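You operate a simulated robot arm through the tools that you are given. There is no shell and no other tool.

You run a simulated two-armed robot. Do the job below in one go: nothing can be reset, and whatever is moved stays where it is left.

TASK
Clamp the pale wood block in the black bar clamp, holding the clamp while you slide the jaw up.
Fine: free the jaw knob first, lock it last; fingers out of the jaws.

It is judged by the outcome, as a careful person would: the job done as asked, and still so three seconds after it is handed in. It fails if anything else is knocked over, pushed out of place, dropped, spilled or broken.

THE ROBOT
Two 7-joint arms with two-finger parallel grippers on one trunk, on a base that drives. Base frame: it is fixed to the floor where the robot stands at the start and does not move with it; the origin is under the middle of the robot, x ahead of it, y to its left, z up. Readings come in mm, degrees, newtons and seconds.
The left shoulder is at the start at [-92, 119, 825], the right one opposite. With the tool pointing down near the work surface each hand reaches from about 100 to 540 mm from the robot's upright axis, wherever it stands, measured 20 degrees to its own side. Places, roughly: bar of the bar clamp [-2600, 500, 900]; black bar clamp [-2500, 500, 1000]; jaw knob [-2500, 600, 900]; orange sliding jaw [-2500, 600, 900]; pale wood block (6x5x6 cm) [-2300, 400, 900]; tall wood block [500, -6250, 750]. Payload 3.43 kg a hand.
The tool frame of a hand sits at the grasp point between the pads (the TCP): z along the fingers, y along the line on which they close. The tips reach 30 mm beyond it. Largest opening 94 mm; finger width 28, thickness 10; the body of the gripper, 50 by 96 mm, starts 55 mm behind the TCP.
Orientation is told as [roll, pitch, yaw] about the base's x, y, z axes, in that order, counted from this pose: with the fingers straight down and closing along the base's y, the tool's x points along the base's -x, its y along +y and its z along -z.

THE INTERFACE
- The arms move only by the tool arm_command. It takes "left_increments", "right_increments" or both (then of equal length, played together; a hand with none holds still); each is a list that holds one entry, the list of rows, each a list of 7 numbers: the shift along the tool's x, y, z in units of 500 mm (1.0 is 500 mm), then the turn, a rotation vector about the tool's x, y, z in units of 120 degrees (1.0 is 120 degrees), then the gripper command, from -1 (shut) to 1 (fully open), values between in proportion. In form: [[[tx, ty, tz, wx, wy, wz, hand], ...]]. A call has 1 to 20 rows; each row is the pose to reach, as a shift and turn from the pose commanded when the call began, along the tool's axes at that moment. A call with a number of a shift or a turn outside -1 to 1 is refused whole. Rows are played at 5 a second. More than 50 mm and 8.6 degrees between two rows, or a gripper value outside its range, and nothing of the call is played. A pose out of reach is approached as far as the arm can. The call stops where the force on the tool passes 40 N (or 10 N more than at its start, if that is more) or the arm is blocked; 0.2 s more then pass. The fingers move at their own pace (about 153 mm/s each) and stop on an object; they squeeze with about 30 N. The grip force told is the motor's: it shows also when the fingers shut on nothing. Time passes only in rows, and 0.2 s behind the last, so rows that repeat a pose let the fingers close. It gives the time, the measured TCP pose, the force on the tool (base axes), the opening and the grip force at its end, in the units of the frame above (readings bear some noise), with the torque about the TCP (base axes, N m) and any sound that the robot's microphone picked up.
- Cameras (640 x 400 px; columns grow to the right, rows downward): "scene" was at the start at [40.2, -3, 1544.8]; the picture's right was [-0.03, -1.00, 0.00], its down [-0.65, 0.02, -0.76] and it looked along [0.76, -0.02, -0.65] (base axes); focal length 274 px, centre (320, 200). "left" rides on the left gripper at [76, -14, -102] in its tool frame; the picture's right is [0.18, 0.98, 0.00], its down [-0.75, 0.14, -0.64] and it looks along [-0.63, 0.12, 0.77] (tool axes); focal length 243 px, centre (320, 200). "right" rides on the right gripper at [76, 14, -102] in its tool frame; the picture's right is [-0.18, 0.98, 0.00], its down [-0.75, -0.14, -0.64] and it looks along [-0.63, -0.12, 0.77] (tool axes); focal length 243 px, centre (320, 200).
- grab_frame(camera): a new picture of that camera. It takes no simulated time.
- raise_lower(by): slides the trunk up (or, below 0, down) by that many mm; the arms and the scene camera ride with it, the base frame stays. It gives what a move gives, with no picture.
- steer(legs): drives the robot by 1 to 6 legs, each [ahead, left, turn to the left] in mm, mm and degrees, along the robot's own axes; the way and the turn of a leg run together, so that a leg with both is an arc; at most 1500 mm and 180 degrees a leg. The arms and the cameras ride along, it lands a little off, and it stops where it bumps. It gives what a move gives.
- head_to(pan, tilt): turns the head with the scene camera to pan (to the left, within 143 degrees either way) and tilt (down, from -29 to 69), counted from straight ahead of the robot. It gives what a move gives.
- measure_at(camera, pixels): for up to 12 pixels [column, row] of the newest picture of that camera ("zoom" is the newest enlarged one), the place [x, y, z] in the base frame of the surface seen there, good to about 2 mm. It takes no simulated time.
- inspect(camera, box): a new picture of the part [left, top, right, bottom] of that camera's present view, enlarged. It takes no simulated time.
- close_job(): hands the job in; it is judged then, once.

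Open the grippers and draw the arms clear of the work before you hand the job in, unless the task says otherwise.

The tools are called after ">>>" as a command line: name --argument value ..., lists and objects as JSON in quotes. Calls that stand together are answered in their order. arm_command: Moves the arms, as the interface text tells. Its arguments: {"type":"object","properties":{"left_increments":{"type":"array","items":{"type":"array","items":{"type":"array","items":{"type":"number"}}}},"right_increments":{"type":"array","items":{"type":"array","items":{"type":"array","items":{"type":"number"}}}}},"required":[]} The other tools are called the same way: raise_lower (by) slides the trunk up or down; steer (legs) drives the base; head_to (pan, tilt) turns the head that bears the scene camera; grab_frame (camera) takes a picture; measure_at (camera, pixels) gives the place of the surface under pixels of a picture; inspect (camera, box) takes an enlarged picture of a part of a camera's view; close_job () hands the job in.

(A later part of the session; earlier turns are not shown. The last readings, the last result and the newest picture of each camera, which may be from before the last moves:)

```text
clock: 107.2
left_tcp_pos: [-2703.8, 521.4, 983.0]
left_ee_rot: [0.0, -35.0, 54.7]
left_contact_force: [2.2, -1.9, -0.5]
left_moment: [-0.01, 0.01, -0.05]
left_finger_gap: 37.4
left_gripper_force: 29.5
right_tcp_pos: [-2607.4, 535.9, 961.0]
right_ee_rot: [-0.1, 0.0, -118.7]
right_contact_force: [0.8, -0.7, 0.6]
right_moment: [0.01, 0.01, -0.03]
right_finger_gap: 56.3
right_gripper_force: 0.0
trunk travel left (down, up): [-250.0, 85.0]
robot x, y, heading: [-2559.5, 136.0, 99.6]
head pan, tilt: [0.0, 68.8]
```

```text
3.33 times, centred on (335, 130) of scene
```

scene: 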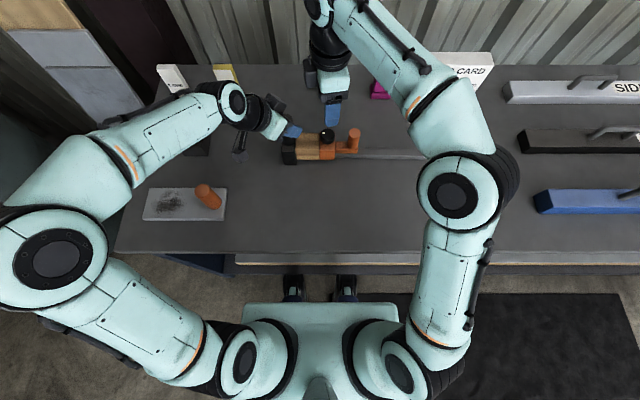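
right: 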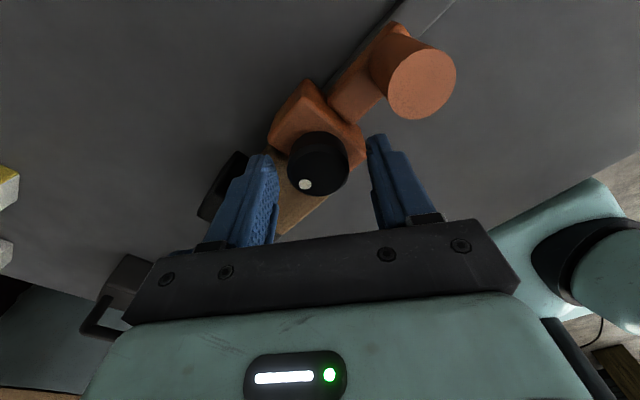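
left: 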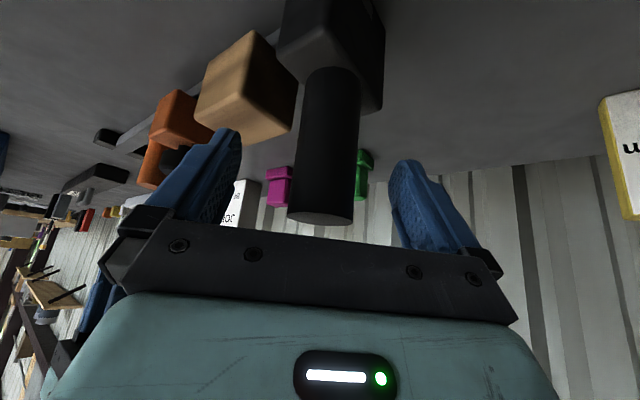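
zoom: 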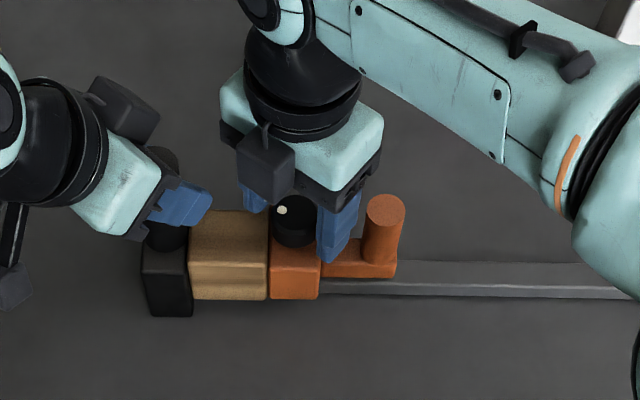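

The fingers straddle the knob without touching the block. I close on the knob.

>>> arm_command --right_increments '[[[0, 0, 0, 0, 0, 0, 0.0], [0, 0, 0, 0, 0, 0, -0.2], [0, 0, 0, 0, 0, 0, -1], [0, 0, 0, 0, 0, 0, -1]]]'

>>> grab_frame --camera "right"

```text
clock: 108.2
left_tcp_pos: [-2703.5, 520.2, 981.9]
left_ee_rot: [-0.1, -35.0, 54.7]
left_contact_force: [3.3, -5.2, -0.9]
left_moment: [0.11, 0.07, -0.02]
left_finger_gap: 37.0
left_gripper_force: 29.6
right_tcp_pos: [-2608.0, 535.9, 962.4]
right_ee_rot: [-0.2, 0.0, -118.7]
right_contact_force: [-5.3, 5.8, 0.0]
right_moment: [-0.04, -0.04, -0.02]
right_finger_gap: 35.3
right_gripper_force: 29.9
trunk travel left (down, up): [-250.0, 85.0]
robot x, y, heading: [-2558.2, 136.4, 99.4]
head pan, tilt: [0.0, 68.8]
```

```text
taken
```

right: 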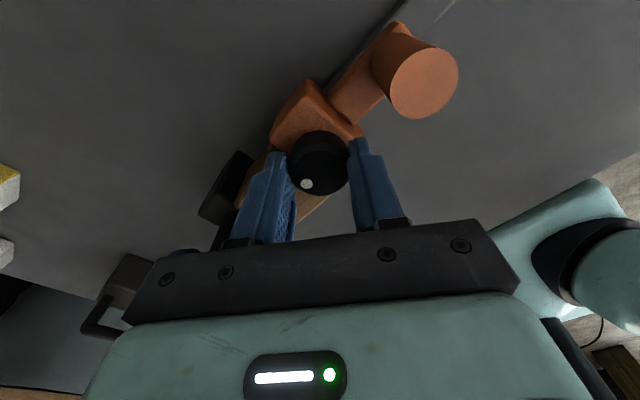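

The grip pushes the knob slightly away from the block (~5 N). I shift the hand 3.5 mm toward the fixed jaw so the jaw is pressed on the block while I lock it.

>>> arm_command --right_increments '[[[-0.0022, -0.0028, 0, 0, 0, 0, -1], [-0.0043, -0.0055, 0, 0, 0, 0, -1], [-0.0043, -0.0055, 0, 0, 0, 0, -1]]]'

>>> inspect --camera "scene" --box '[275, 110, 375, 180]'

```text
clock: 109.0
left_tcp_pos: [-2705.1, 523.0, 982.0]
left_ee_rot: [0.1, -35.0, 54.7]
left_contact_force: [-4.8, -6.9, 0.8]
left_moment: [-0.02, 0.0, -0.28]
left_finger_gap: 36.9
left_gripper_force: 29.9
right_tcp_pos: [-2609.4, 536.1, 961.9]
right_ee_rot: [0.0, 0.2, -118.8]
right_contact_force: [12.4, 8.1, 5.5]
right_moment: [0.16, -0.08, 0.01]
right_finger_gap: 35.1
right_gripper_force: 30.2
trunk travel left (down, up): [-250.0, 85.0]
robot x, y, heading: [-2556.3, 136.7, 99.5]
head pan, tilt: [0.0, 68.8]
```

```text
5.71 times, centred on (325, 145) of scene
```

zoom: 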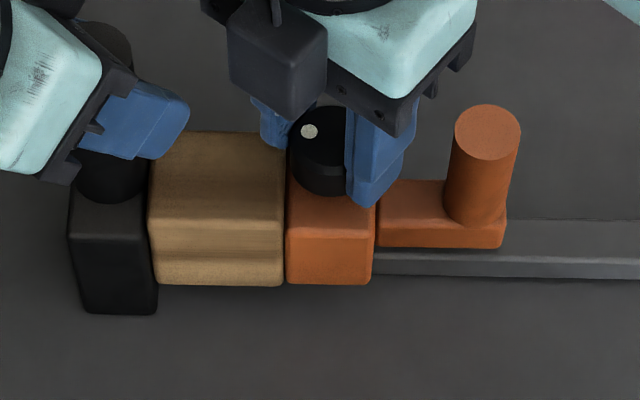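

Now ~14 N presses the jaw toward the block. I turn the knob clockwise 48°.

>>> arm_command --right_increments '[[[0, 0, 0, 0, 0, 0.05, -1], [0, 0, 0, 0, 0, 0.1, -1], [0, 0, 0, 0, 0, 0.15, -1], [0, 0, 0, 0, 0, 0.2, -1], [0, 0, 0, 0, 0, 0.25, -1], [0, 0, 0, 0, 0, 0.3, -1], [0, 0, 0, 0, 0, 0.35, -1], [0, 0, 0, 0, 0, 0.4, -1], [0, 0, 0, 0, 0, 0.4, -1]]]'

>>> inspect --camera "scene" --box '[275, 110, 375, 180]'

>>> inspect --camera "right" --box '[240, 100, 400, 220]'

```text
clock: 111.0
left_tcp_pos: [-2704.7, 522.5, 982.7]
left_ee_rot: [0.1, -35.0, 54.7]
left_contact_force: [-18.4, -1.7, -0.8]
left_moment: [0.01, -0.23, 0.07]
left_finger_gap: 37.2
left_gripper_force: 29.9
right_tcp_pos: [-2609.6, 535.6, 961.9]
right_ee_rot: [-0.1, 0.2, -166.8]
right_contact_force: [23.7, 5.8, 17.1]
right_moment: [-0.15, -0.75, 0.02]
right_finger_gap: 35.2
right_gripper_force: 30.0
trunk travel left (down, up): [-250.0, 85.0]
robot x, y, heading: [-2559.5, 139.2, 99.7]
head pan, tilt: [0.0, 68.8]
```

```text
5.71 times, centred on (325, 145) of scene
```

zoom: 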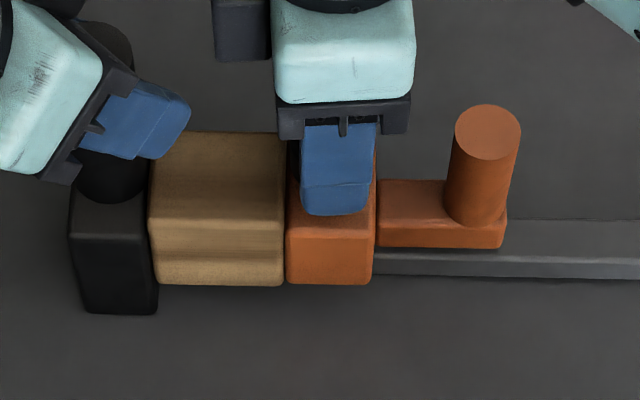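

```text
3.33 times, centred on (320, 160) of right
```

zoom: 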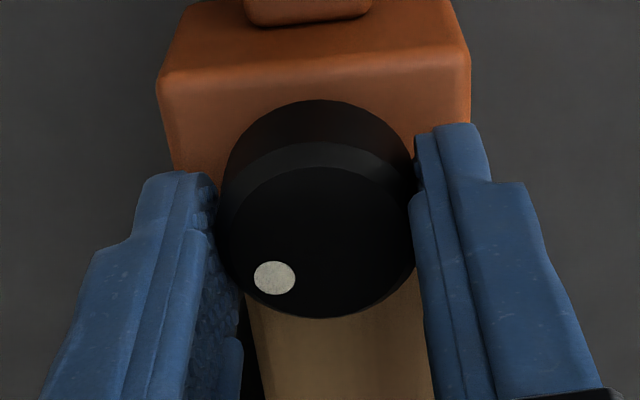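

The knob follows (dot fixed relative to the fingers). I continue clockwise 44° toward its original locked angle.

>>> arm_command --right_increments '[[[0.001, 0, 0, 0, 0, 0.05, -1], [0.002, 0, 0, 0, 0, 0.1, -1], [0.002, 0, 0, 0, 0, 0.15, -1], [0.002, 0, 0, 0, 0, 0.2, -1], [0.002, 0, 0, 0, 0, 0.25, -1], [0.002, 0, 0, 0, 0, 0.3, -1], [0.002, 0, 0, 0, 0, 0.3667, -1], [0.002, 0, 0, 0, 0, 0.3667, -1]]]'

>>> inspect --camera "scene" --box '[275, 110, 375, 180]'

>>> inspect --camera "right" --box '[240, 100, 400, 220]'

```text
clock: 112.8
left_tcp_pos: [-2704.5, 521.7, 982.5]
left_ee_rot: [0.0, -34.9, 54.8]
left_contact_force: [-17.7, -8.0, -0.7]
left_moment: [0.12, -0.29, 0.04]
left_finger_gap: 37.1
left_gripper_force: 30.4
right_tcp_pos: [-2610.5, 537.0, 961.3]
right_ee_rot: [-0.3, 0.0, 149.2]
right_contact_force: [15.9, 15.0, 14.5]
right_moment: [0.17, -0.34, 0.0]
right_finger_gap: 35.0
right_gripper_force: 30.2
trunk travel left (down, up): [-250.0, 85.0]
robot x, y, heading: [-2559.7, 138.1, 99.9]
head pan, tilt: [0.0, 68.8]
```

```text
5.71 times, centred on (325, 145) of scene
```

zoom: 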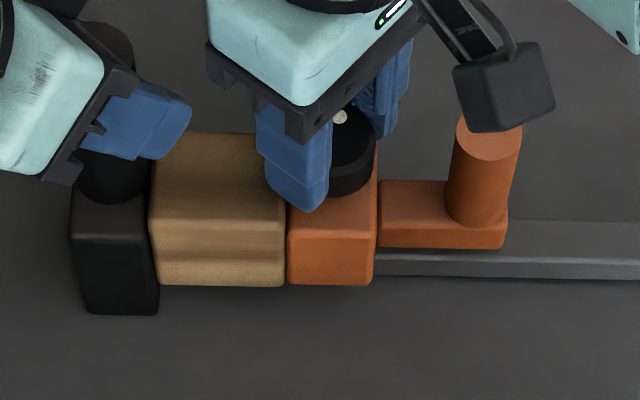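

```text
3.33 times, centred on (320, 160) of right
```

zoom: 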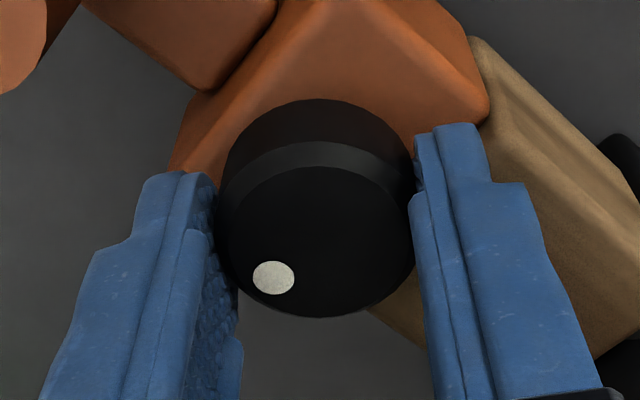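

The dot again points away from me as at the start. I turn a further 16° clockwise to feel for a stop and make sure it is tight.

>>> arm_command --right_increments '[[[0, 0, 0, 0, 0, 0.035, -1], [0, 0, 0, 0, 0, 0.07, -1], [0, 0, 0, 0, 0, 0.1, -1], [0, 0, 0, 0, 0, 0.135, -1], [0, 0, 0, 0, 0, 0.135, -1]]]'

>>> inspect --camera "right" --box '[240, 100, 400, 220]'

>>> measure_at --camera "zoom" --pixels '[[273, 278], [316, 240], [240, 240], [395, 240], [316, 190], [316, 300]]'

```text
clock: 114.0
left_tcp_pos: [-2703.3, 521.5, 982.3]
left_ee_rot: [0.0, -35.0, 54.6]
left_contact_force: [-13.4, -6.5, -0.2]
left_moment: [0.21, -0.28, -0.11]
left_finger_gap: 36.9
left_gripper_force: 30.0
right_tcp_pos: [-2611.0, 533.8, 960.9]
right_ee_rot: [-0.1, 0.0, 133.1]
right_contact_force: [12.1, 9.0, 10.1]
right_moment: [0.02, -0.47, 0.21]
right_finger_gap: 35.1
right_gripper_force: 29.9
trunk travel left (down, up): [-250.0, 85.0]
robot x, y, heading: [-2558.3, 137.0, 99.5]
head pan, tilt: [0.0, 68.8]
```

```text
3.33 times, centred on (320, 160) of right
```

zoom: 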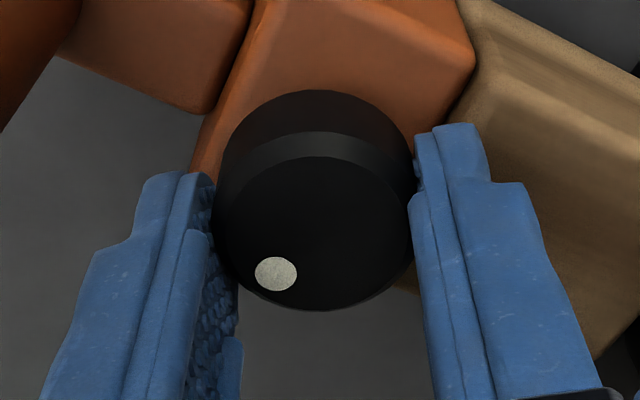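

```text
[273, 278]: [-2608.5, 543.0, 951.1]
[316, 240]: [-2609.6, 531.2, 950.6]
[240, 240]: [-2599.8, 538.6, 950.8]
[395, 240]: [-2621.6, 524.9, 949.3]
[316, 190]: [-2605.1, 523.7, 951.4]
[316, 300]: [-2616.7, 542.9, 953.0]
```

A stop is felt (0.21 N m) and the dot is back at its original ~88°, so the knob is at its locked end. I test the lock gently by shifting the hand 4 mm away from the block along the bar and reading the force.

>>> arm_command --right_increments '[[[0.0022, -0.0033, 0, 0, 0, 0, -1], [0.0045, -0.0066, 0, 0, 0, 0, -1], [0.0045, -0.0066, 0, 0, 0, 0, -1]]]'

>>> inspect --camera "scene" --box '[275, 110, 375, 180]'

```text
clock: 114.8
left_tcp_pos: [-2703.3, 522.6, 983.2]
left_ee_rot: [-0.1, -35.1, 54.6]
left_contact_force: [1.9, -2.1, -0.9]
left_moment: [0.09, -0.07, 0.06]
left_finger_gap: 36.9
left_gripper_force: 30.4
right_tcp_pos: [-2609.5, 534.4, 961.4]
right_ee_rot: [0.2, -0.1, 133.3]
right_contact_force: [-5.5, 3.0, 3.5]
right_moment: [0.39, 0.09, -0.02]
right_finger_gap: 35.2
right_gripper_force: 30.3
trunk travel left (down, up): [-250.0, 85.0]
robot x, y, heading: [-2557.8, 136.6, 99.8]
head pan, tilt: [0.0, 68.8]
```

```text
5.71 times, centred on (325, 145) of scene
```

zoom: 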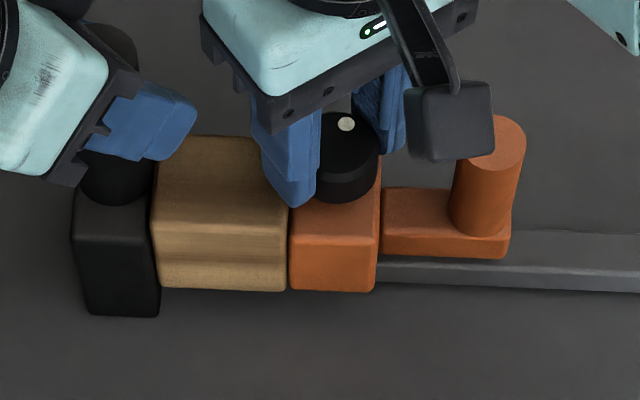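

The whole clamp swings slightly with the hand and the jaw stays against the block; force is only -5 N so far. I pull 3 mm more to be sure it exceeds the free-sliding friction (~8 N).

>>> arm_command --right_increments '[[[0.0017, -0.0025, 0, 0, 0, 0, -1], [0.0034, -0.005, 0, 0, 0, 0, -1], [0.0034, -0.005, 0, 0, 0, 0, -1]]]'

>>> inspect --camera "scene" --box '[275, 110, 375, 180]'

```text
clock: 115.6
left_tcp_pos: [-2701.3, 521.7, 981.9]
left_ee_rot: [-0.2, -35.1, 54.5]
left_contact_force: [23.8, 5.7, 0.1]
left_moment: [0.11, 0.14, 0.06]
left_finger_gap: 37.0
left_gripper_force: 30.4
right_tcp_pos: [-2606.6, 535.4, 960.6]
right_ee_rot: [0.4, -0.2, 133.5]
right_contact_force: [-26.0, -7.7, 3.7]
right_moment: [0.03, 0.24, -0.08]
right_finger_gap: 35.4
right_gripper_force: 30.4
trunk travel left (down, up): [-250.0, 85.0]
robot x, y, heading: [-2559.7, 135.2, 99.2]
head pan, tilt: [0.0, 68.8]
```

```text
5.71 times, centred on (325, 145) of scene
```

zoom: 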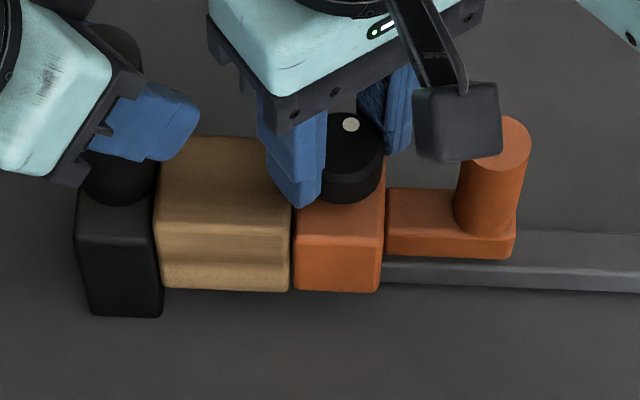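

At -26 N the jaw still holds: it is locked. I return the hand ~3.5 mm to relieve the pull, then check for any gap at the block.

>>> arm_command --right_increments '[[[-0.002, 0.003, 0, 0, 0, 0, -1], [-0.0039, 0.0058, 0, 0, 0, 0, -1], [-0.0039, 0.0058, 0, 0, 0, 0, -1]]]'

>>> inspect --camera "scene" --box '[290, 125, 350, 170]'

```text
clock: 116.4
left_tcp_pos: [-2703.4, 521.6, 982.8]
left_ee_rot: [0.0, -35.0, 54.6]
left_contact_force: [21.2, 2.4, -0.8]
left_moment: [-0.13, 0.31, -0.08]
left_finger_gap: 37.3
left_gripper_force: 30.5
right_tcp_pos: [-2606.9, 535.5, 961.2]
right_ee_rot: [0.2, -0.2, 133.1]
right_contact_force: [-20.4, -2.8, 0.2]
right_moment: [0.24, 0.52, -0.03]
right_finger_gap: 35.1
right_gripper_force: 29.6
trunk travel left (down, up): [-250.0, 85.0]
robot x, y, heading: [-2560.8, 137.1, 100.0]
head pan, tilt: [0.0, 68.8]
```

```text
8.89 times, centred on (320, 148) of scene
```

zoom: 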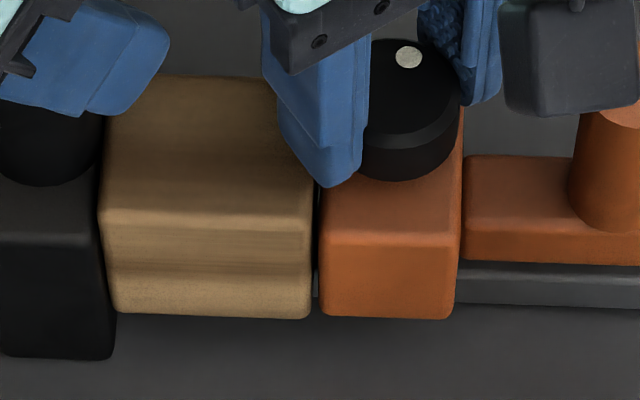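

A thin gap line appears between block and jaw (zoom cols 312–320) and the force is still -20 N. I hold still for a moment to read settled forces.

>>> arm_command --right_increments '[[[0, 0, 0, 0, 0, 0, -1], [0, 0, 0, 0, 0, 0, -1], [0, 0, 0, 0, 0, 0, -1]]]'

>>> inspect --camera "scene" --box '[290, 125, 350, 170]'

```text
clock: 117.2
left_tcp_pos: [-2702.9, 521.9, 983.5]
left_ee_rot: [0.0, -35.0, 54.6]
left_contact_force: [19.7, 1.8, 0.7]
left_moment: [-0.17, 0.47, 0.0]
left_finger_gap: 37.0
left_gripper_force: 31.1
right_tcp_pos: [-2606.8, 535.5, 961.5]
right_ee_rot: [0.1, 0.0, 133.1]
right_contact_force: [-18.2, -2.5, -0.3]
right_moment: [0.13, 0.38, -0.02]
right_finger_gap: 35.0
right_gripper_force: 30.0
trunk travel left (down, up): [-250.0, 85.0]
robot x, y, heading: [-2556.7, 133.9, 99.8]
head pan, tilt: [0.0, 68.8]
```

```text
8.89 times, centred on (320, 148) of scene
```

zoom: 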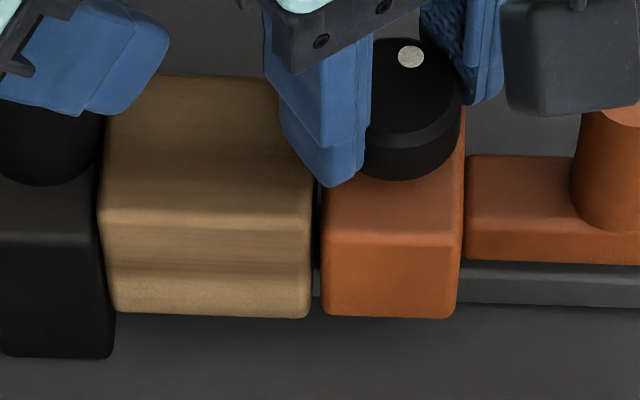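

The jaw creeps under this pull, leaving a ~2–3 mm gap, so my test disturbed the seat. I relieve the pull and turn the knob counter-clockwise again to free it, then will re-seat the jaw and lock without testing so hard.

>>> arm_command --right_increments '[[[-0.0017, 0.0025, 0, 0, 0, 0, -1], [-0.0033, 0.005, 0, 0, 0, 0, -1], [-0.0033, 0.005, 0, 0, 0, -0.05, -1], [-0.0033, 0.005, 0, 0, 0, -0.1, -1], [-0.0033, 0.005, 0, 0, 0, -0.15, -1], [-0.0033, 0.005, 0, 0, 0, -0.2, -1], [-0.0033, 0.005, 0, 0, 0, -0.25, -1], [-0.0033, 0.005, 0, 0, 0, -0.3, -1], [-0.0033, 0.005, 0, 0, 0, -0.35, -1], [-0.0033, 0.005, 0, 0, 0, -0.4, -1], [-0.0033, 0.005, 0, 0, 0, -0.45, -1], [-0.0033, 0.005, 0, 0, 0, -0.45, -1]]]'

>>> inspect --camera "scene" --box '[275, 110, 375, 180]'

>>> inspect --camera "right" --box '[240, 100, 400, 220]'

```text
clock: 119.8
left_tcp_pos: [-2705.6, 522.8, 982.5]
left_ee_rot: [0.1, -35.1, 54.8]
left_contact_force: [-10.3, 4.5, -0.5]
left_moment: [0.09, -0.1, 0.29]
left_finger_gap: 37.1
left_gripper_force: 29.6
right_tcp_pos: [-2609.7, 534.4, 961.7]
right_ee_rot: [0.1, 0.1, -172.8]
right_contact_force: [10.0, -7.7, 0.2]
right_moment: [0.2, -0.72, -0.02]
right_finger_gap: 35.1
right_gripper_force: 30.8
trunk travel left (down, up): [-250.0, 85.0]
robot x, y, heading: [-2559.2, 137.5, 99.7]
head pan, tilt: [0.0, 68.8]
```

```text
5.71 times, centred on (325, 145) of scene
```

zoom: 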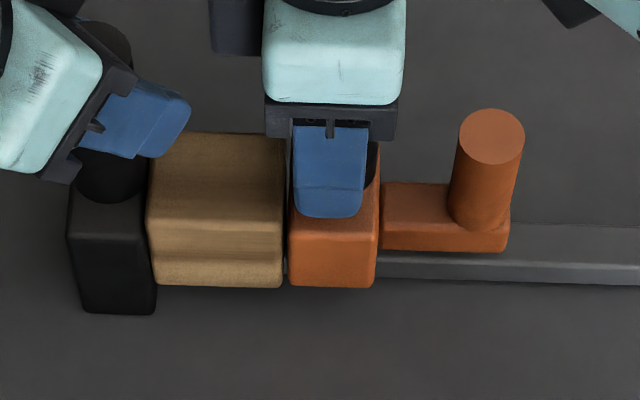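

```text
3.33 times, centred on (320, 160) of right
```

zoom: 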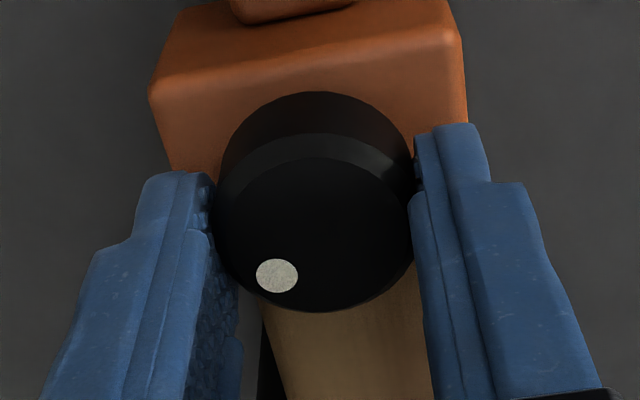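

Knob is turned ~54° back; I continue another 48° counter-clockwise to free it fully.

>>> arm_command --right_increments '[[[0, 0, 0, 0, 0, -0.05, -1], [0, 0, 0, 0, 0, -0.1, -1], [0, 0, 0, 0, 0, -0.15, -1], [0, 0, 0, 0, 0, -0.2, -1], [0, 0, 0, 0, 0, -0.25, -1], [0, 0, 0, 0, 0, -0.3, -1], [0, 0, 0, 0, 0, -0.35, -1], [0, 0, 0, 0, 0, -0.4, -1], [0, 0, 0, 0, 0, -0.4, -1]]]'

>>> inspect --camera "scene" --box '[275, 110, 375, 180]'

```text
clock: 121.8
left_tcp_pos: [-2705.5, 521.7, 984.1]
left_ee_rot: [0.0, -34.9, 54.6]
left_contact_force: [-6.6, 0.7, 3.4]
left_moment: [0.27, -0.13, 0.21]
left_finger_gap: 37.2
left_gripper_force: 29.8
right_tcp_pos: [-2610.6, 535.6, 961.4]
right_ee_rot: [0.1, 0.1, -124.9]
right_contact_force: [4.9, 0.7, 0.6]
right_moment: [-0.45, -0.16, -0.05]
right_finger_gap: 34.9
right_gripper_force: 29.4
trunk travel left (down, up): [-250.0, 85.0]
robot x, y, heading: [-2556.4, 134.2, 99.7]
head pan, tilt: [0.0, 68.8]
```

```text
5.71 times, centred on (325, 145) of scene
```

zoom: 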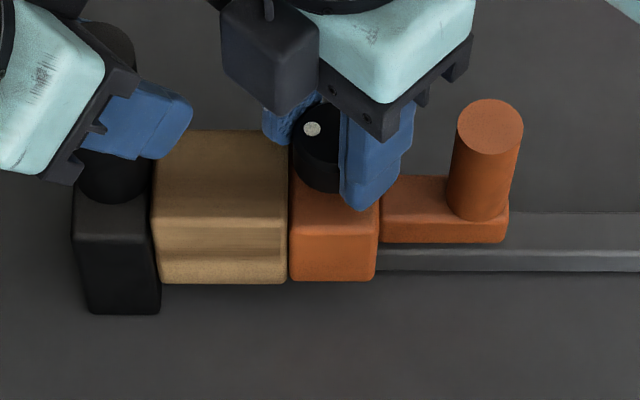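

The jaw slid up against the block again (gap closed) and the knob is free. I press it toward the block ~3.5 mm before locking.

>>> arm_command --right_increments '[[[-0.0025, -0.0025, 0, 0, 0, 0, -1], [-0.0049, -0.005, 0, 0, 0, 0, -1], [-0.0049, -0.005, 0, 0, 0, 0, -1]]]'

>>> inspect --camera "scene" --box '[275, 110, 375, 180]'

```text
clock: 122.6
left_tcp_pos: [-2703.5, 522.1, 982.5]
left_ee_rot: [0.1, -35.1, 54.8]
left_contact_force: [-14.1, 0.4, 4.3]
left_moment: [0.03, -0.39, 0.12]
left_finger_gap: 37.3
left_gripper_force: 29.7
right_tcp_pos: [-2610.5, 535.8, 960.7]
right_ee_rot: [0.1, 0.2, -125.1]
right_contact_force: [20.3, 0.9, -0.1]
right_moment: [-0.14, -0.1, -0.06]
right_finger_gap: 35.0
right_gripper_force: 29.9
trunk travel left (down, up): [-250.0, 85.0]
robot x, y, heading: [-2562.4, 133.3, 99.8]
head pan, tilt: [0.0, 68.8]
```

```text
5.71 times, centred on (325, 145) of scene
```

zoom: 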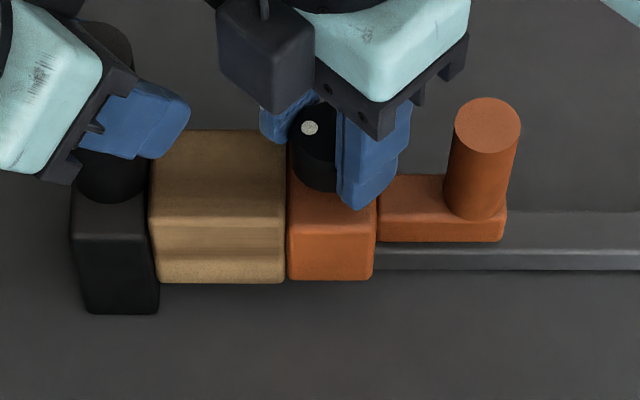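

Pressing at ~20 N with both faces closed up. I now turn the knob clockwise 48°, keeping the pressure.

>>> arm_command --right_increments '[[[0, 0, 0, 0, 0, 0.05, -1], [0, 0, 0, 0, 0, 0.1, -1], [0, 0, 0, 0, 0, 0.15, -1], [0, 0, 0, 0, 0, 0.2, -1], [0, 0, 0, 0, 0, 0.25, -1], [0, 0, 0, 0, 0, 0.3, -1], [0, 0, 0, 0, 0, 0.35, -1], [0, 0, 0, 0, 0, 0.4, -1], [0, 0, 0, 0, 0, 0.4, -1]]]'

>>> inspect --camera "scene" --box '[275, 110, 375, 180]'

```text
clock: 124.6
left_tcp_pos: [-2703.4, 522.7, 983.4]
left_ee_rot: [-0.1, -35.0, 54.6]
left_contact_force: [-8.9, -11.5, 8.6]
left_moment: [0.33, -0.2, -0.14]
left_finger_gap: 37.3
left_gripper_force: 29.8
right_tcp_pos: [-2613.6, 533.8, 961.0]
right_ee_rot: [-0.2, 0.0, -172.9]
right_contact_force: [7.2, 14.1, 0.8]
right_moment: [0.34, -0.52, 0.06]
right_finger_gap: 34.3
right_gripper_force: 30.2
trunk travel left (down, up): [-250.0, 85.0]
robot x, y, heading: [-2559.0, 135.1, 99.8]
head pan, tilt: [0.0, 68.8]
```

```text
5.71 times, centred on (325, 145) of scene
```

zoom: 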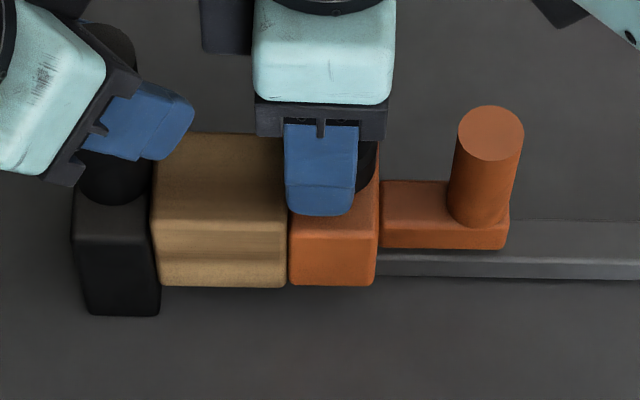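

The hand slid ~4 mm sideways on the round knob (gap 34.3). I check the knob with the right camera.

>>> inspect --camera "right" --box '[240, 100, 400, 220]'

>>> measure_at --camera "zoom" --pixels '[[316, 240], [240, 230], [395, 230], [316, 190], [316, 290], [275, 280]]'

```text
3.33 times, centred on (320, 160) of right
```

zoom: 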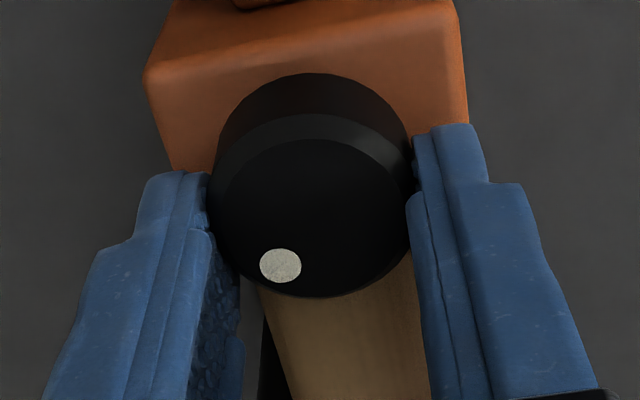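

```text
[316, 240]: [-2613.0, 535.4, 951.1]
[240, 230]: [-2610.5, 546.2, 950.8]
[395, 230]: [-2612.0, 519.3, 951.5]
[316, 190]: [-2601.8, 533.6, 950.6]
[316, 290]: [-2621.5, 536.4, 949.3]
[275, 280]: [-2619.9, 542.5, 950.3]
```

The knob is at ~144° and needs ~56° more; the hand is ~4.5 mm off its centre. I open, recentre (keeping a 1.5 mm bias toward the block), back the yaw to ~200°, and re-grip.

>>> arm_command --right_increments '[[[0, 0, 0, 0, 0, 0, 0.0], [0, 0, 0, 0, 0, 0, 0.15], [0.0037, -0.0008, 0, 0, 0, -0.05, 0.15], [0.0075, -0.0017, 0, 0, 0, -0.107, 0.15], [0.0075, -0.0017, 0, 0, 0, -0.107, 0.15], [0.0075, -0.0017, 0, 0, 0, -0.107, -0.2], [0.0075, -0.0017, 0, 0, 0, -0.107, -1], [0.0075, -0.0017, 0, 0, 0, -0.107, -1]]]'

>>> inspect --camera "right" --box '[240, 100, 400, 220]'

>>> inspect --camera "scene" --box '[275, 110, 375, 180]'

```text
clock: 126.4
left_tcp_pos: [-2703.5, 522.0, 983.5]
left_ee_rot: [0.0, -35.0, 54.6]
left_contact_force: [5.5, 1.7, -0.2]
left_moment: [0.2, -0.09, -0.08]
left_finger_gap: 37.2
left_gripper_force: 29.7
right_tcp_pos: [-2611.8, 534.8, 960.5]
right_ee_rot: [0.0, 0.0, -160.0]
right_contact_force: [-1.9, -1.5, 0.8]
right_moment: [-0.3, -0.25, 0.0]
right_finger_gap: 35.1
right_gripper_force: 29.9
trunk travel left (down, up): [-250.0, 85.0]
robot x, y, heading: [-2553.6, 135.9, 99.8]
head pan, tilt: [0.0, 68.8]
```

```text
3.33 times, centred on (320, 160) of right
```

zoom: 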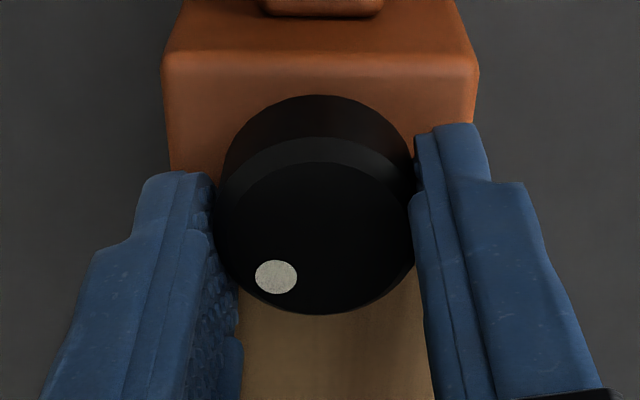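

```text
5.71 times, centred on (325, 145) of scene
```

zoom: 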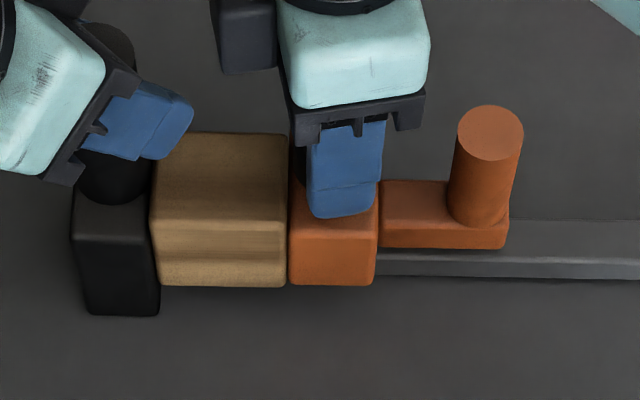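

Re-gripped and the jaw is flush with the block. I add 2 mm of pressure toward the block and turn clockwise 42°.

>>> arm_command --right_increments '[[[-0.002, -0.0004, 0, 0, 0, 0, -1], [-0.0039, -0.0007, 0, 0, 0, 0, -1], [-0.0039, -0.0007, 0, 0, 0, 0.05, -1], [-0.0039, -0.0007, 0, 0, 0, 0.1, -1], [-0.0039, -0.0007, 0, 0, 0, 0.15, -1], [-0.0039, -0.0007, 0, 0, 0, 0.2, -1], [-0.0039, -0.0007, 0, 0, 0, 0.25, -1], [-0.0039, -0.0007, 0, 0, 0, 0.3, -1], [-0.0039, -0.0007, 0, 0, 0, 0.35, -1], [-0.0039, -0.0007, 0, 0, 0, 0.35, -1]]]'

>>> inspect --camera "right" --box '[240, 100, 400, 220]'

>>> inspect --camera "scene" --box '[275, 110, 375, 180]'

```text
clock: 128.6
left_tcp_pos: [-2704.1, 522.8, 982.8]
left_ee_rot: [0.1, -35.0, 54.6]
left_contact_force: [-7.6, -8.4, 3.2]
left_moment: [0.09, -0.09, -0.05]
left_finger_gap: 37.1
left_gripper_force: 30.5
right_tcp_pos: [-2611.2, 536.5, 960.4]
right_ee_rot: [-0.2, -0.1, 157.8]
right_contact_force: [8.8, 11.4, 4.0]
right_moment: [-0.08, -0.23, -0.01]
right_finger_gap: 35.2
right_gripper_force: 30.1
trunk travel left (down, up): [-250.0, 85.0]
robot x, y, heading: [-2556.2, 137.2, 100.0]
head pan, tilt: [0.0, 68.8]
```

```text
3.33 times, centred on (320, 160) of right
```

zoom: 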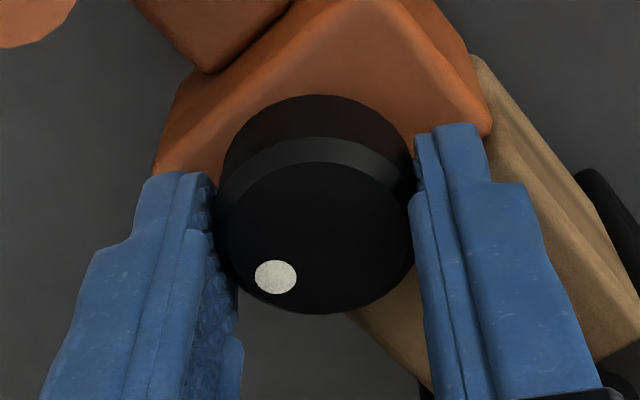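

```text
5.71 times, centred on (325, 145) of scene
```

zoom: 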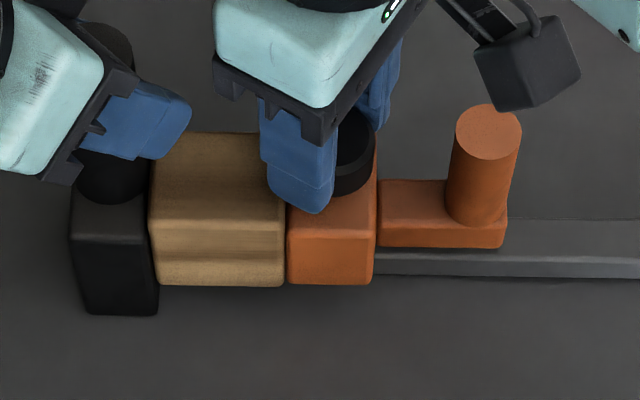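

The knob follows and the jaw stays flush. I turn another 26° clockwise to bring it to its stop.

>>> arm_command --right_increments '[[[0, 0, 0, 0, 0, 0.045, -1], [0, 0, 0, 0, 0, 0.09, -1], [0, 0, 0, 0, 0, 0.135, -1], [0, 0, 0, 0, 0, 0.18, -1], [0, 0, 0, 0, 0, 0.217, -1], [0, 0, 0, 0, 0, 0.217, -1]]]'

>>> inspect --camera "right" --box '[240, 100, 400, 220]'

>>> measure_at --camera "zoom" --pixels '[[275, 275], [313, 237], [240, 237], [390, 237], [313, 190], [313, 285]]'

>>> inspect --camera "scene" --box '[275, 110, 375, 180]'

```text
clock: 130.0
left_tcp_pos: [-2705.7, 522.1, 983.7]
left_ee_rot: [0.0, -35.0, 54.7]
left_contact_force: [-12.9, -3.7, 0.9]
left_moment: [0.02, -0.09, -0.07]
left_finger_gap: 36.9
left_gripper_force: 29.8
right_tcp_pos: [-2612.8, 535.2, 960.9]
right_ee_rot: [0.0, 0.2, 131.8]
right_contact_force: [12.8, 6.2, 8.7]
right_moment: [-0.11, -0.47, 0.16]
right_finger_gap: 35.2
right_gripper_force: 30.4
trunk travel left (down, up): [-250.0, 85.0]
robot x, y, heading: [-2558.5, 136.6, 100.0]
head pan, tilt: [0.0, 68.8]
```

```text
3.33 times, centred on (320, 160) of right
```

zoom: 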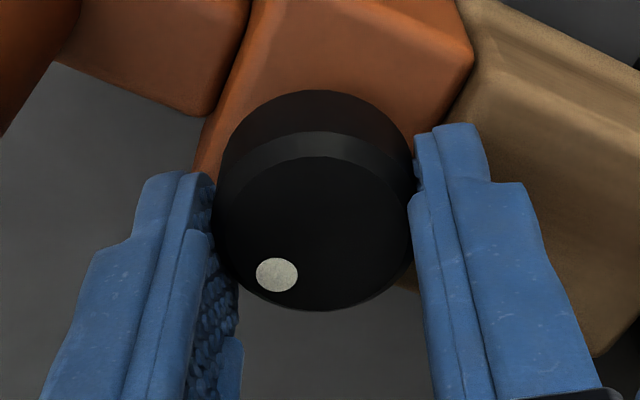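

```text
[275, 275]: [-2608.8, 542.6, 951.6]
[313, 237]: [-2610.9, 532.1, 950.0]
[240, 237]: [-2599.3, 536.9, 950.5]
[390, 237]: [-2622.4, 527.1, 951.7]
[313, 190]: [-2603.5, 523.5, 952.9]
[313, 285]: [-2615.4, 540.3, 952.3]
```

```text
5.71 times, centred on (325, 145) of scene
```

zoom: 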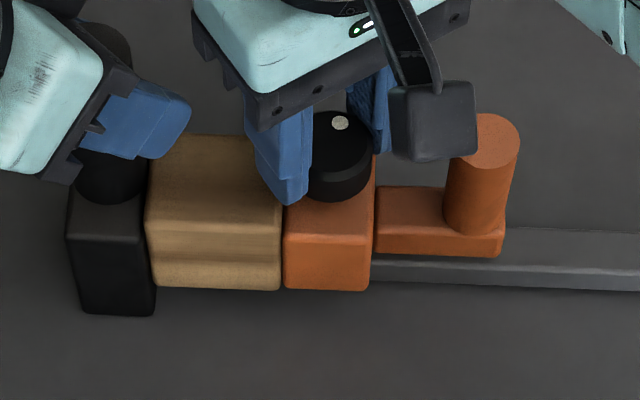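

A stop torque (0.16 N m) shows and the dot is back at its locked direction. I turn 8° more to be sure it is hard against the stop.

>>> arm_command --right_increments '[[[0, 0, 0, 0, 0, 0.035, -1], [0, 0, 0, 0, 0, 0.067, -1], [0, 0, 0, 0, 0, 0.067, -1]]]'

>>> inspect --camera "right" --box '[240, 100, 400, 220]'

>>> inspect --camera "scene" --box '[290, 125, 350, 170]'

```text
clock: 130.8
left_tcp_pos: [-2704.1, 521.9, 982.8]
left_ee_rot: [0.0, -35.0, 54.7]
left_contact_force: [-9.8, -6.6, 4.0]
left_moment: [-0.27, 0.28, -0.26]
left_finger_gap: 37.3
left_gripper_force: 30.6
right_tcp_pos: [-2610.6, 534.3, 960.9]
right_ee_rot: [0.0, 0.0, 123.9]
right_contact_force: [9.9, 11.6, -0.4]
right_moment: [0.78, 0.35, 0.03]
right_finger_gap: 34.3
right_gripper_force: 30.0
trunk travel left (down, up): [-250.0, 85.0]
robot x, y, heading: [-2559.2, 135.0, 99.8]
head pan, tilt: [0.0, 68.8]
```

```text
3.33 times, centred on (320, 160) of right
```

zoom: 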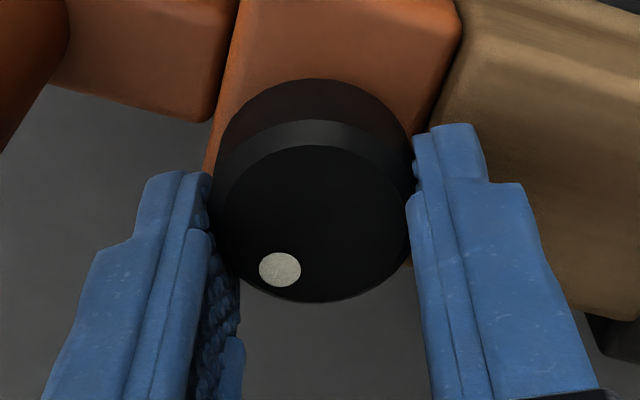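

```text
8.89 times, centred on (320, 148) of scene
```

zoom: 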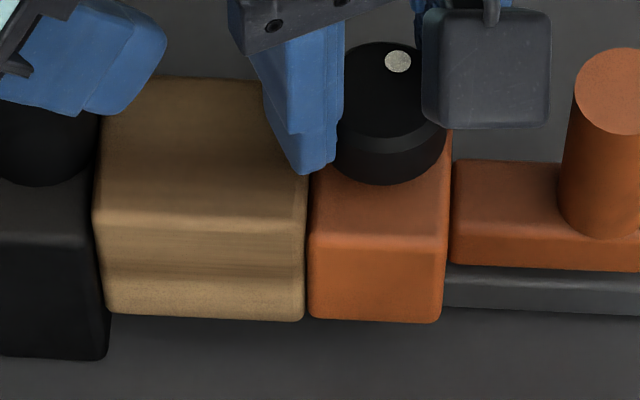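

The knob now slips in the fingers at its stop with the dot pointing back: it is locked, and the block is flush between the jaws. I open the right fingers to ~54 mm and lift off.

>>> arm_command --right_increments '[[[0, 0, 0, 0, 0, 0, -0.1], [0, 0, 0, 0, 0, 0, 0.15], [0, 0, 0, 0, 0, 0, 0.15], [0, 0, -0.03, 0, 0, 0, 0.15], [0, 0, -0.08, 0, 0, 0, 0.15], [0, 0, -0.14, 0, 0, 0, 0.15], [0, 0, -0.2, 0, 0, 0, 0.15], [0, 0, -0.26, 0, 0, 0, 0.15], [0, 0, -0.26, 0, 0, 0, 0.15]]]'

>>> inspect --camera "scene" --box '[275, 110, 375, 180]'

>>> inspect --camera "scene" --box '[290, 125, 350, 170]'

>>> measure_at --camera "zoom" --pixels '[[110, 240], [205, 240], [290, 240], [325, 240], [430, 240], [200, 120], [390, 90], [395, 65], [200, 290], [370, 290], [60, 300]]'

```text
clock: 132.8
left_tcp_pos: [-2704.6, 522.0, 982.4]
left_ee_rot: [0.0, -35.0, 54.6]
left_contact_force: [3.0, 0.4, 0.8]
left_moment: [0.24, -0.14, -0.11]
left_finger_gap: 37.1
left_gripper_force: 30.1
right_tcp_pos: [-2612.1, 534.9, 1091.0]
right_ee_rot: [0.0, 0.0, 123.9]
right_contact_force: [-0.7, 0.4, -0.6]
right_moment: [-0.02, 0.01, 0.02]
right_finger_gap: 53.8
right_gripper_force: 0.1
trunk travel left (down, up): [-250.0, 85.0]
robot x, y, heading: [-2556.1, 135.2, 99.6]
head pan, tilt: [0.0, 68.8]
```

```text
5.71 times, centred on (325, 145) of scene
```

zoom: 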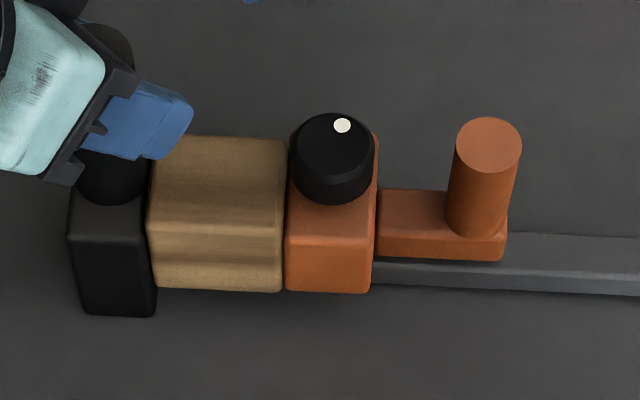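

```text
8.89 times, centred on (320, 148) of scene
```

zoom: 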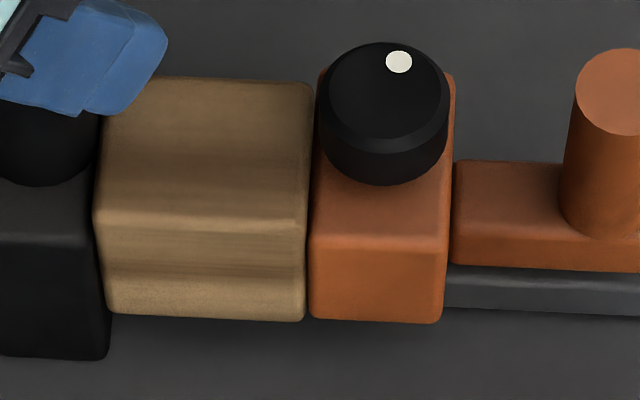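

```text
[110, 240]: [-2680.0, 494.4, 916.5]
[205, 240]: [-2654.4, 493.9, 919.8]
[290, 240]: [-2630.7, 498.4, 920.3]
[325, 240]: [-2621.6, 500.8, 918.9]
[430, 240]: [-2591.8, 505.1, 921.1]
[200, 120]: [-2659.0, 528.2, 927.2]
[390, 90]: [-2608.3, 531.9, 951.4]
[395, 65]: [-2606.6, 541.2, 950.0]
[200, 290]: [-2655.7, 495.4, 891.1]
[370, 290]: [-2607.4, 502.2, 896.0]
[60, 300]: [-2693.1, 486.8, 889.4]
```

The knob's dot points back as at the start and both jaw faces look flush. I take a look with the right camera for a second viewpoint of the contact.

>>> grab_frame --camera "right"

>>> inspect --camera "right" --box '[260, 20, 460, 160]'

```text
taken
```

right: 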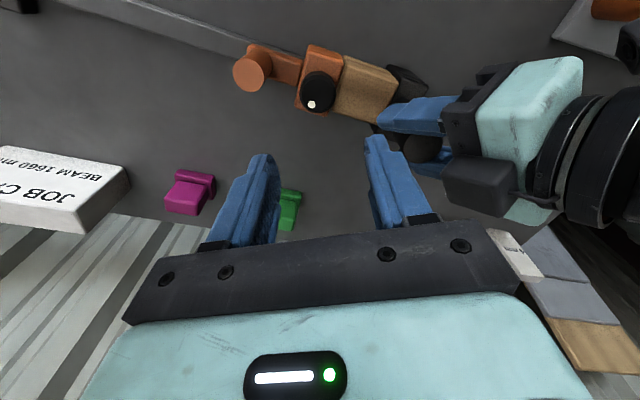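

```text
2.86 times, centred on (360, 90) of right
```

zoom: 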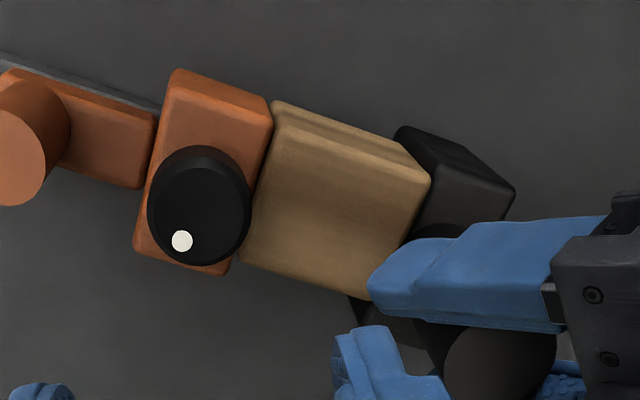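

Second view confirms: block tight between black fixed jaw and orange jaw, knob dot back at its locked spot. I withdraw the right hand up and to the right first.

>>> arm_command --right_increments '[[[0.02, -0.016, -0.06, 0, 0, 0.0338, 0.15], [0.08, -0.06, -0.1, 0, 0, 0.0675, 0.5], [0.14, -0.105, -0.13, 0, 0, 0.1013, 1], [0.19, -0.15, -0.15, 0, 0, 0.135, 1], [0.24, -0.19, -0.165, 0, 0, 0.1688, 1], [0.2735, -0.216, -0.174, 0, 0, 0.2025, 1], [0.2735, -0.216, -0.174, 0, 0, 0.2025, 1]]]'

>>> grab_frame --camera "scene"

>>> inspect --camera "scene" --box '[265, 100, 465, 225]'

```text
clock: 134.4
left_tcp_pos: [-2704.1, 521.7, 981.7]
left_ee_rot: [0.0, -35.0, 54.7]
left_contact_force: [1.4, 0.5, -0.5]
left_moment: [-0.12, 0.2, -0.01]
left_finger_gap: 37.2
left_gripper_force: 29.4
right_tcp_pos: [-2444.2, 479.8, 1178.8]
right_ee_rot: [0.0, 0.0, 99.4]
right_contact_force: [-0.3, -0.1, 0.2]
right_moment: [0.02, -0.01, -0.01]
right_finger_gap: 93.7
right_gripper_force: 0.0
trunk travel left (down, up): [-250.0, 85.0]
robot x, y, heading: [-2559.1, 131.5, 99.6]
head pan, tilt: [0.0, 68.8]
```

```text
taken
```

scene: 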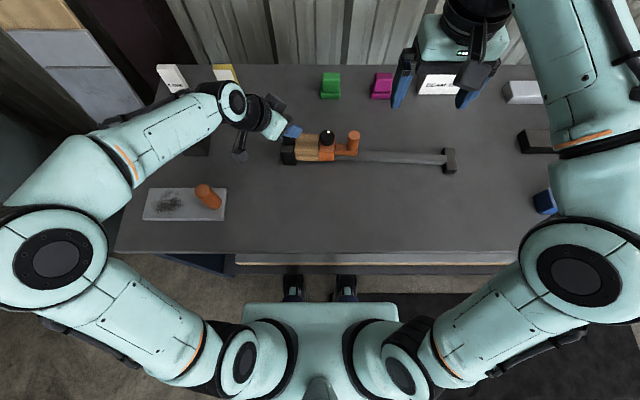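

```text
3.20 times, centred on (365, 162) of scene
```

zoom: 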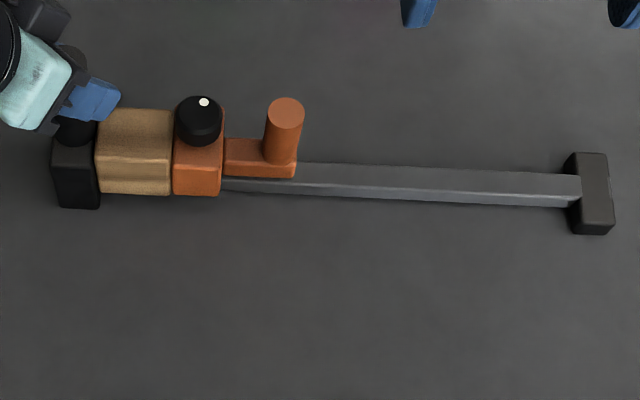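

Right hand is clear. Now the left hand opens and rises straight off the handle.

>>> arm_command --left_increments '[[[0, 0, 0, 0, 0, 0, -0.1], [0, 0, 0, 0, 0, 0, 0.4], [0, 0, 0, 0, 0, 0, 0.9], [0, 0, 0, 0, 0, 0, 0.9], [-0.022, 0, -0.0314, 0, 0, 0, 0.9], [-0.044, 0, -0.0628, 0, 0, 0, 0.9], [-0.066, 0, -0.0942, 0, 0, 0, 0.9], [-0.088, 0, -0.1256, 0, 0, 0, 0.9], [-0.11, 0, -0.157, 0, 0, 0, 0.9], [-0.132, 0, -0.1884, 0, 0, 0, 0.9], [-0.132, 0, -0.1884, 0, 0, 0, 0.9]]]'

>>> grab_frame --camera "scene"

>>> inspect --camera "scene" --box '[275, 100, 375, 180]'

```text
clock: 136.8
left_tcp_pos: [-2705.5, 522.0, 1097.1]
left_ee_rot: [0.0, -35.1, 54.7]
left_contact_force: [0.5, -0.2, 0.0]
left_moment: [0.02, 0.02, 0.0]
left_finger_gap: 89.7
left_gripper_force: 0.0
right_tcp_pos: [-2443.5, 479.8, 1179.0]
right_ee_rot: [-0.1, 0.0, 99.6]
right_contact_force: [-0.1, -0.5, 0.4]
right_moment: [0.02, -0.01, 0.0]
right_finger_gap: 94.3
right_gripper_force: 0.0
trunk travel left (down, up): [-250.0, 85.0]
robot x, y, heading: [-2559.5, 136.4, 99.9]
head pan, tilt: [0.0, 68.8]
```

```text
taken
```

scene: 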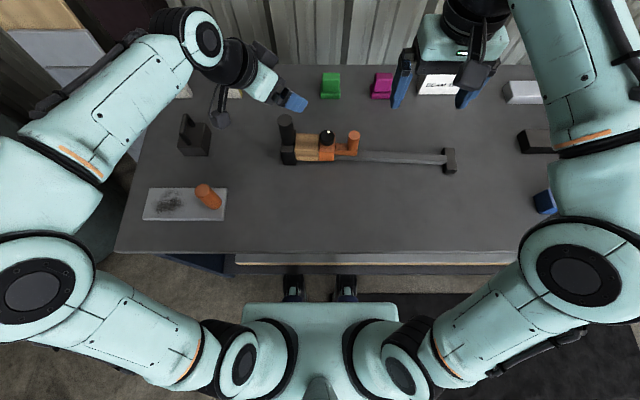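

```text
5.00 times, centred on (325, 140) of scene
```

zoom: 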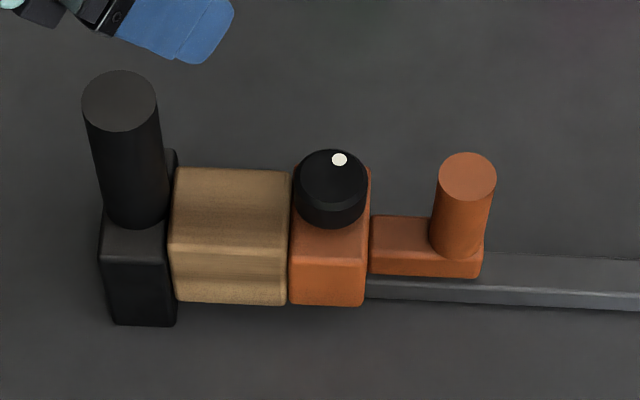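

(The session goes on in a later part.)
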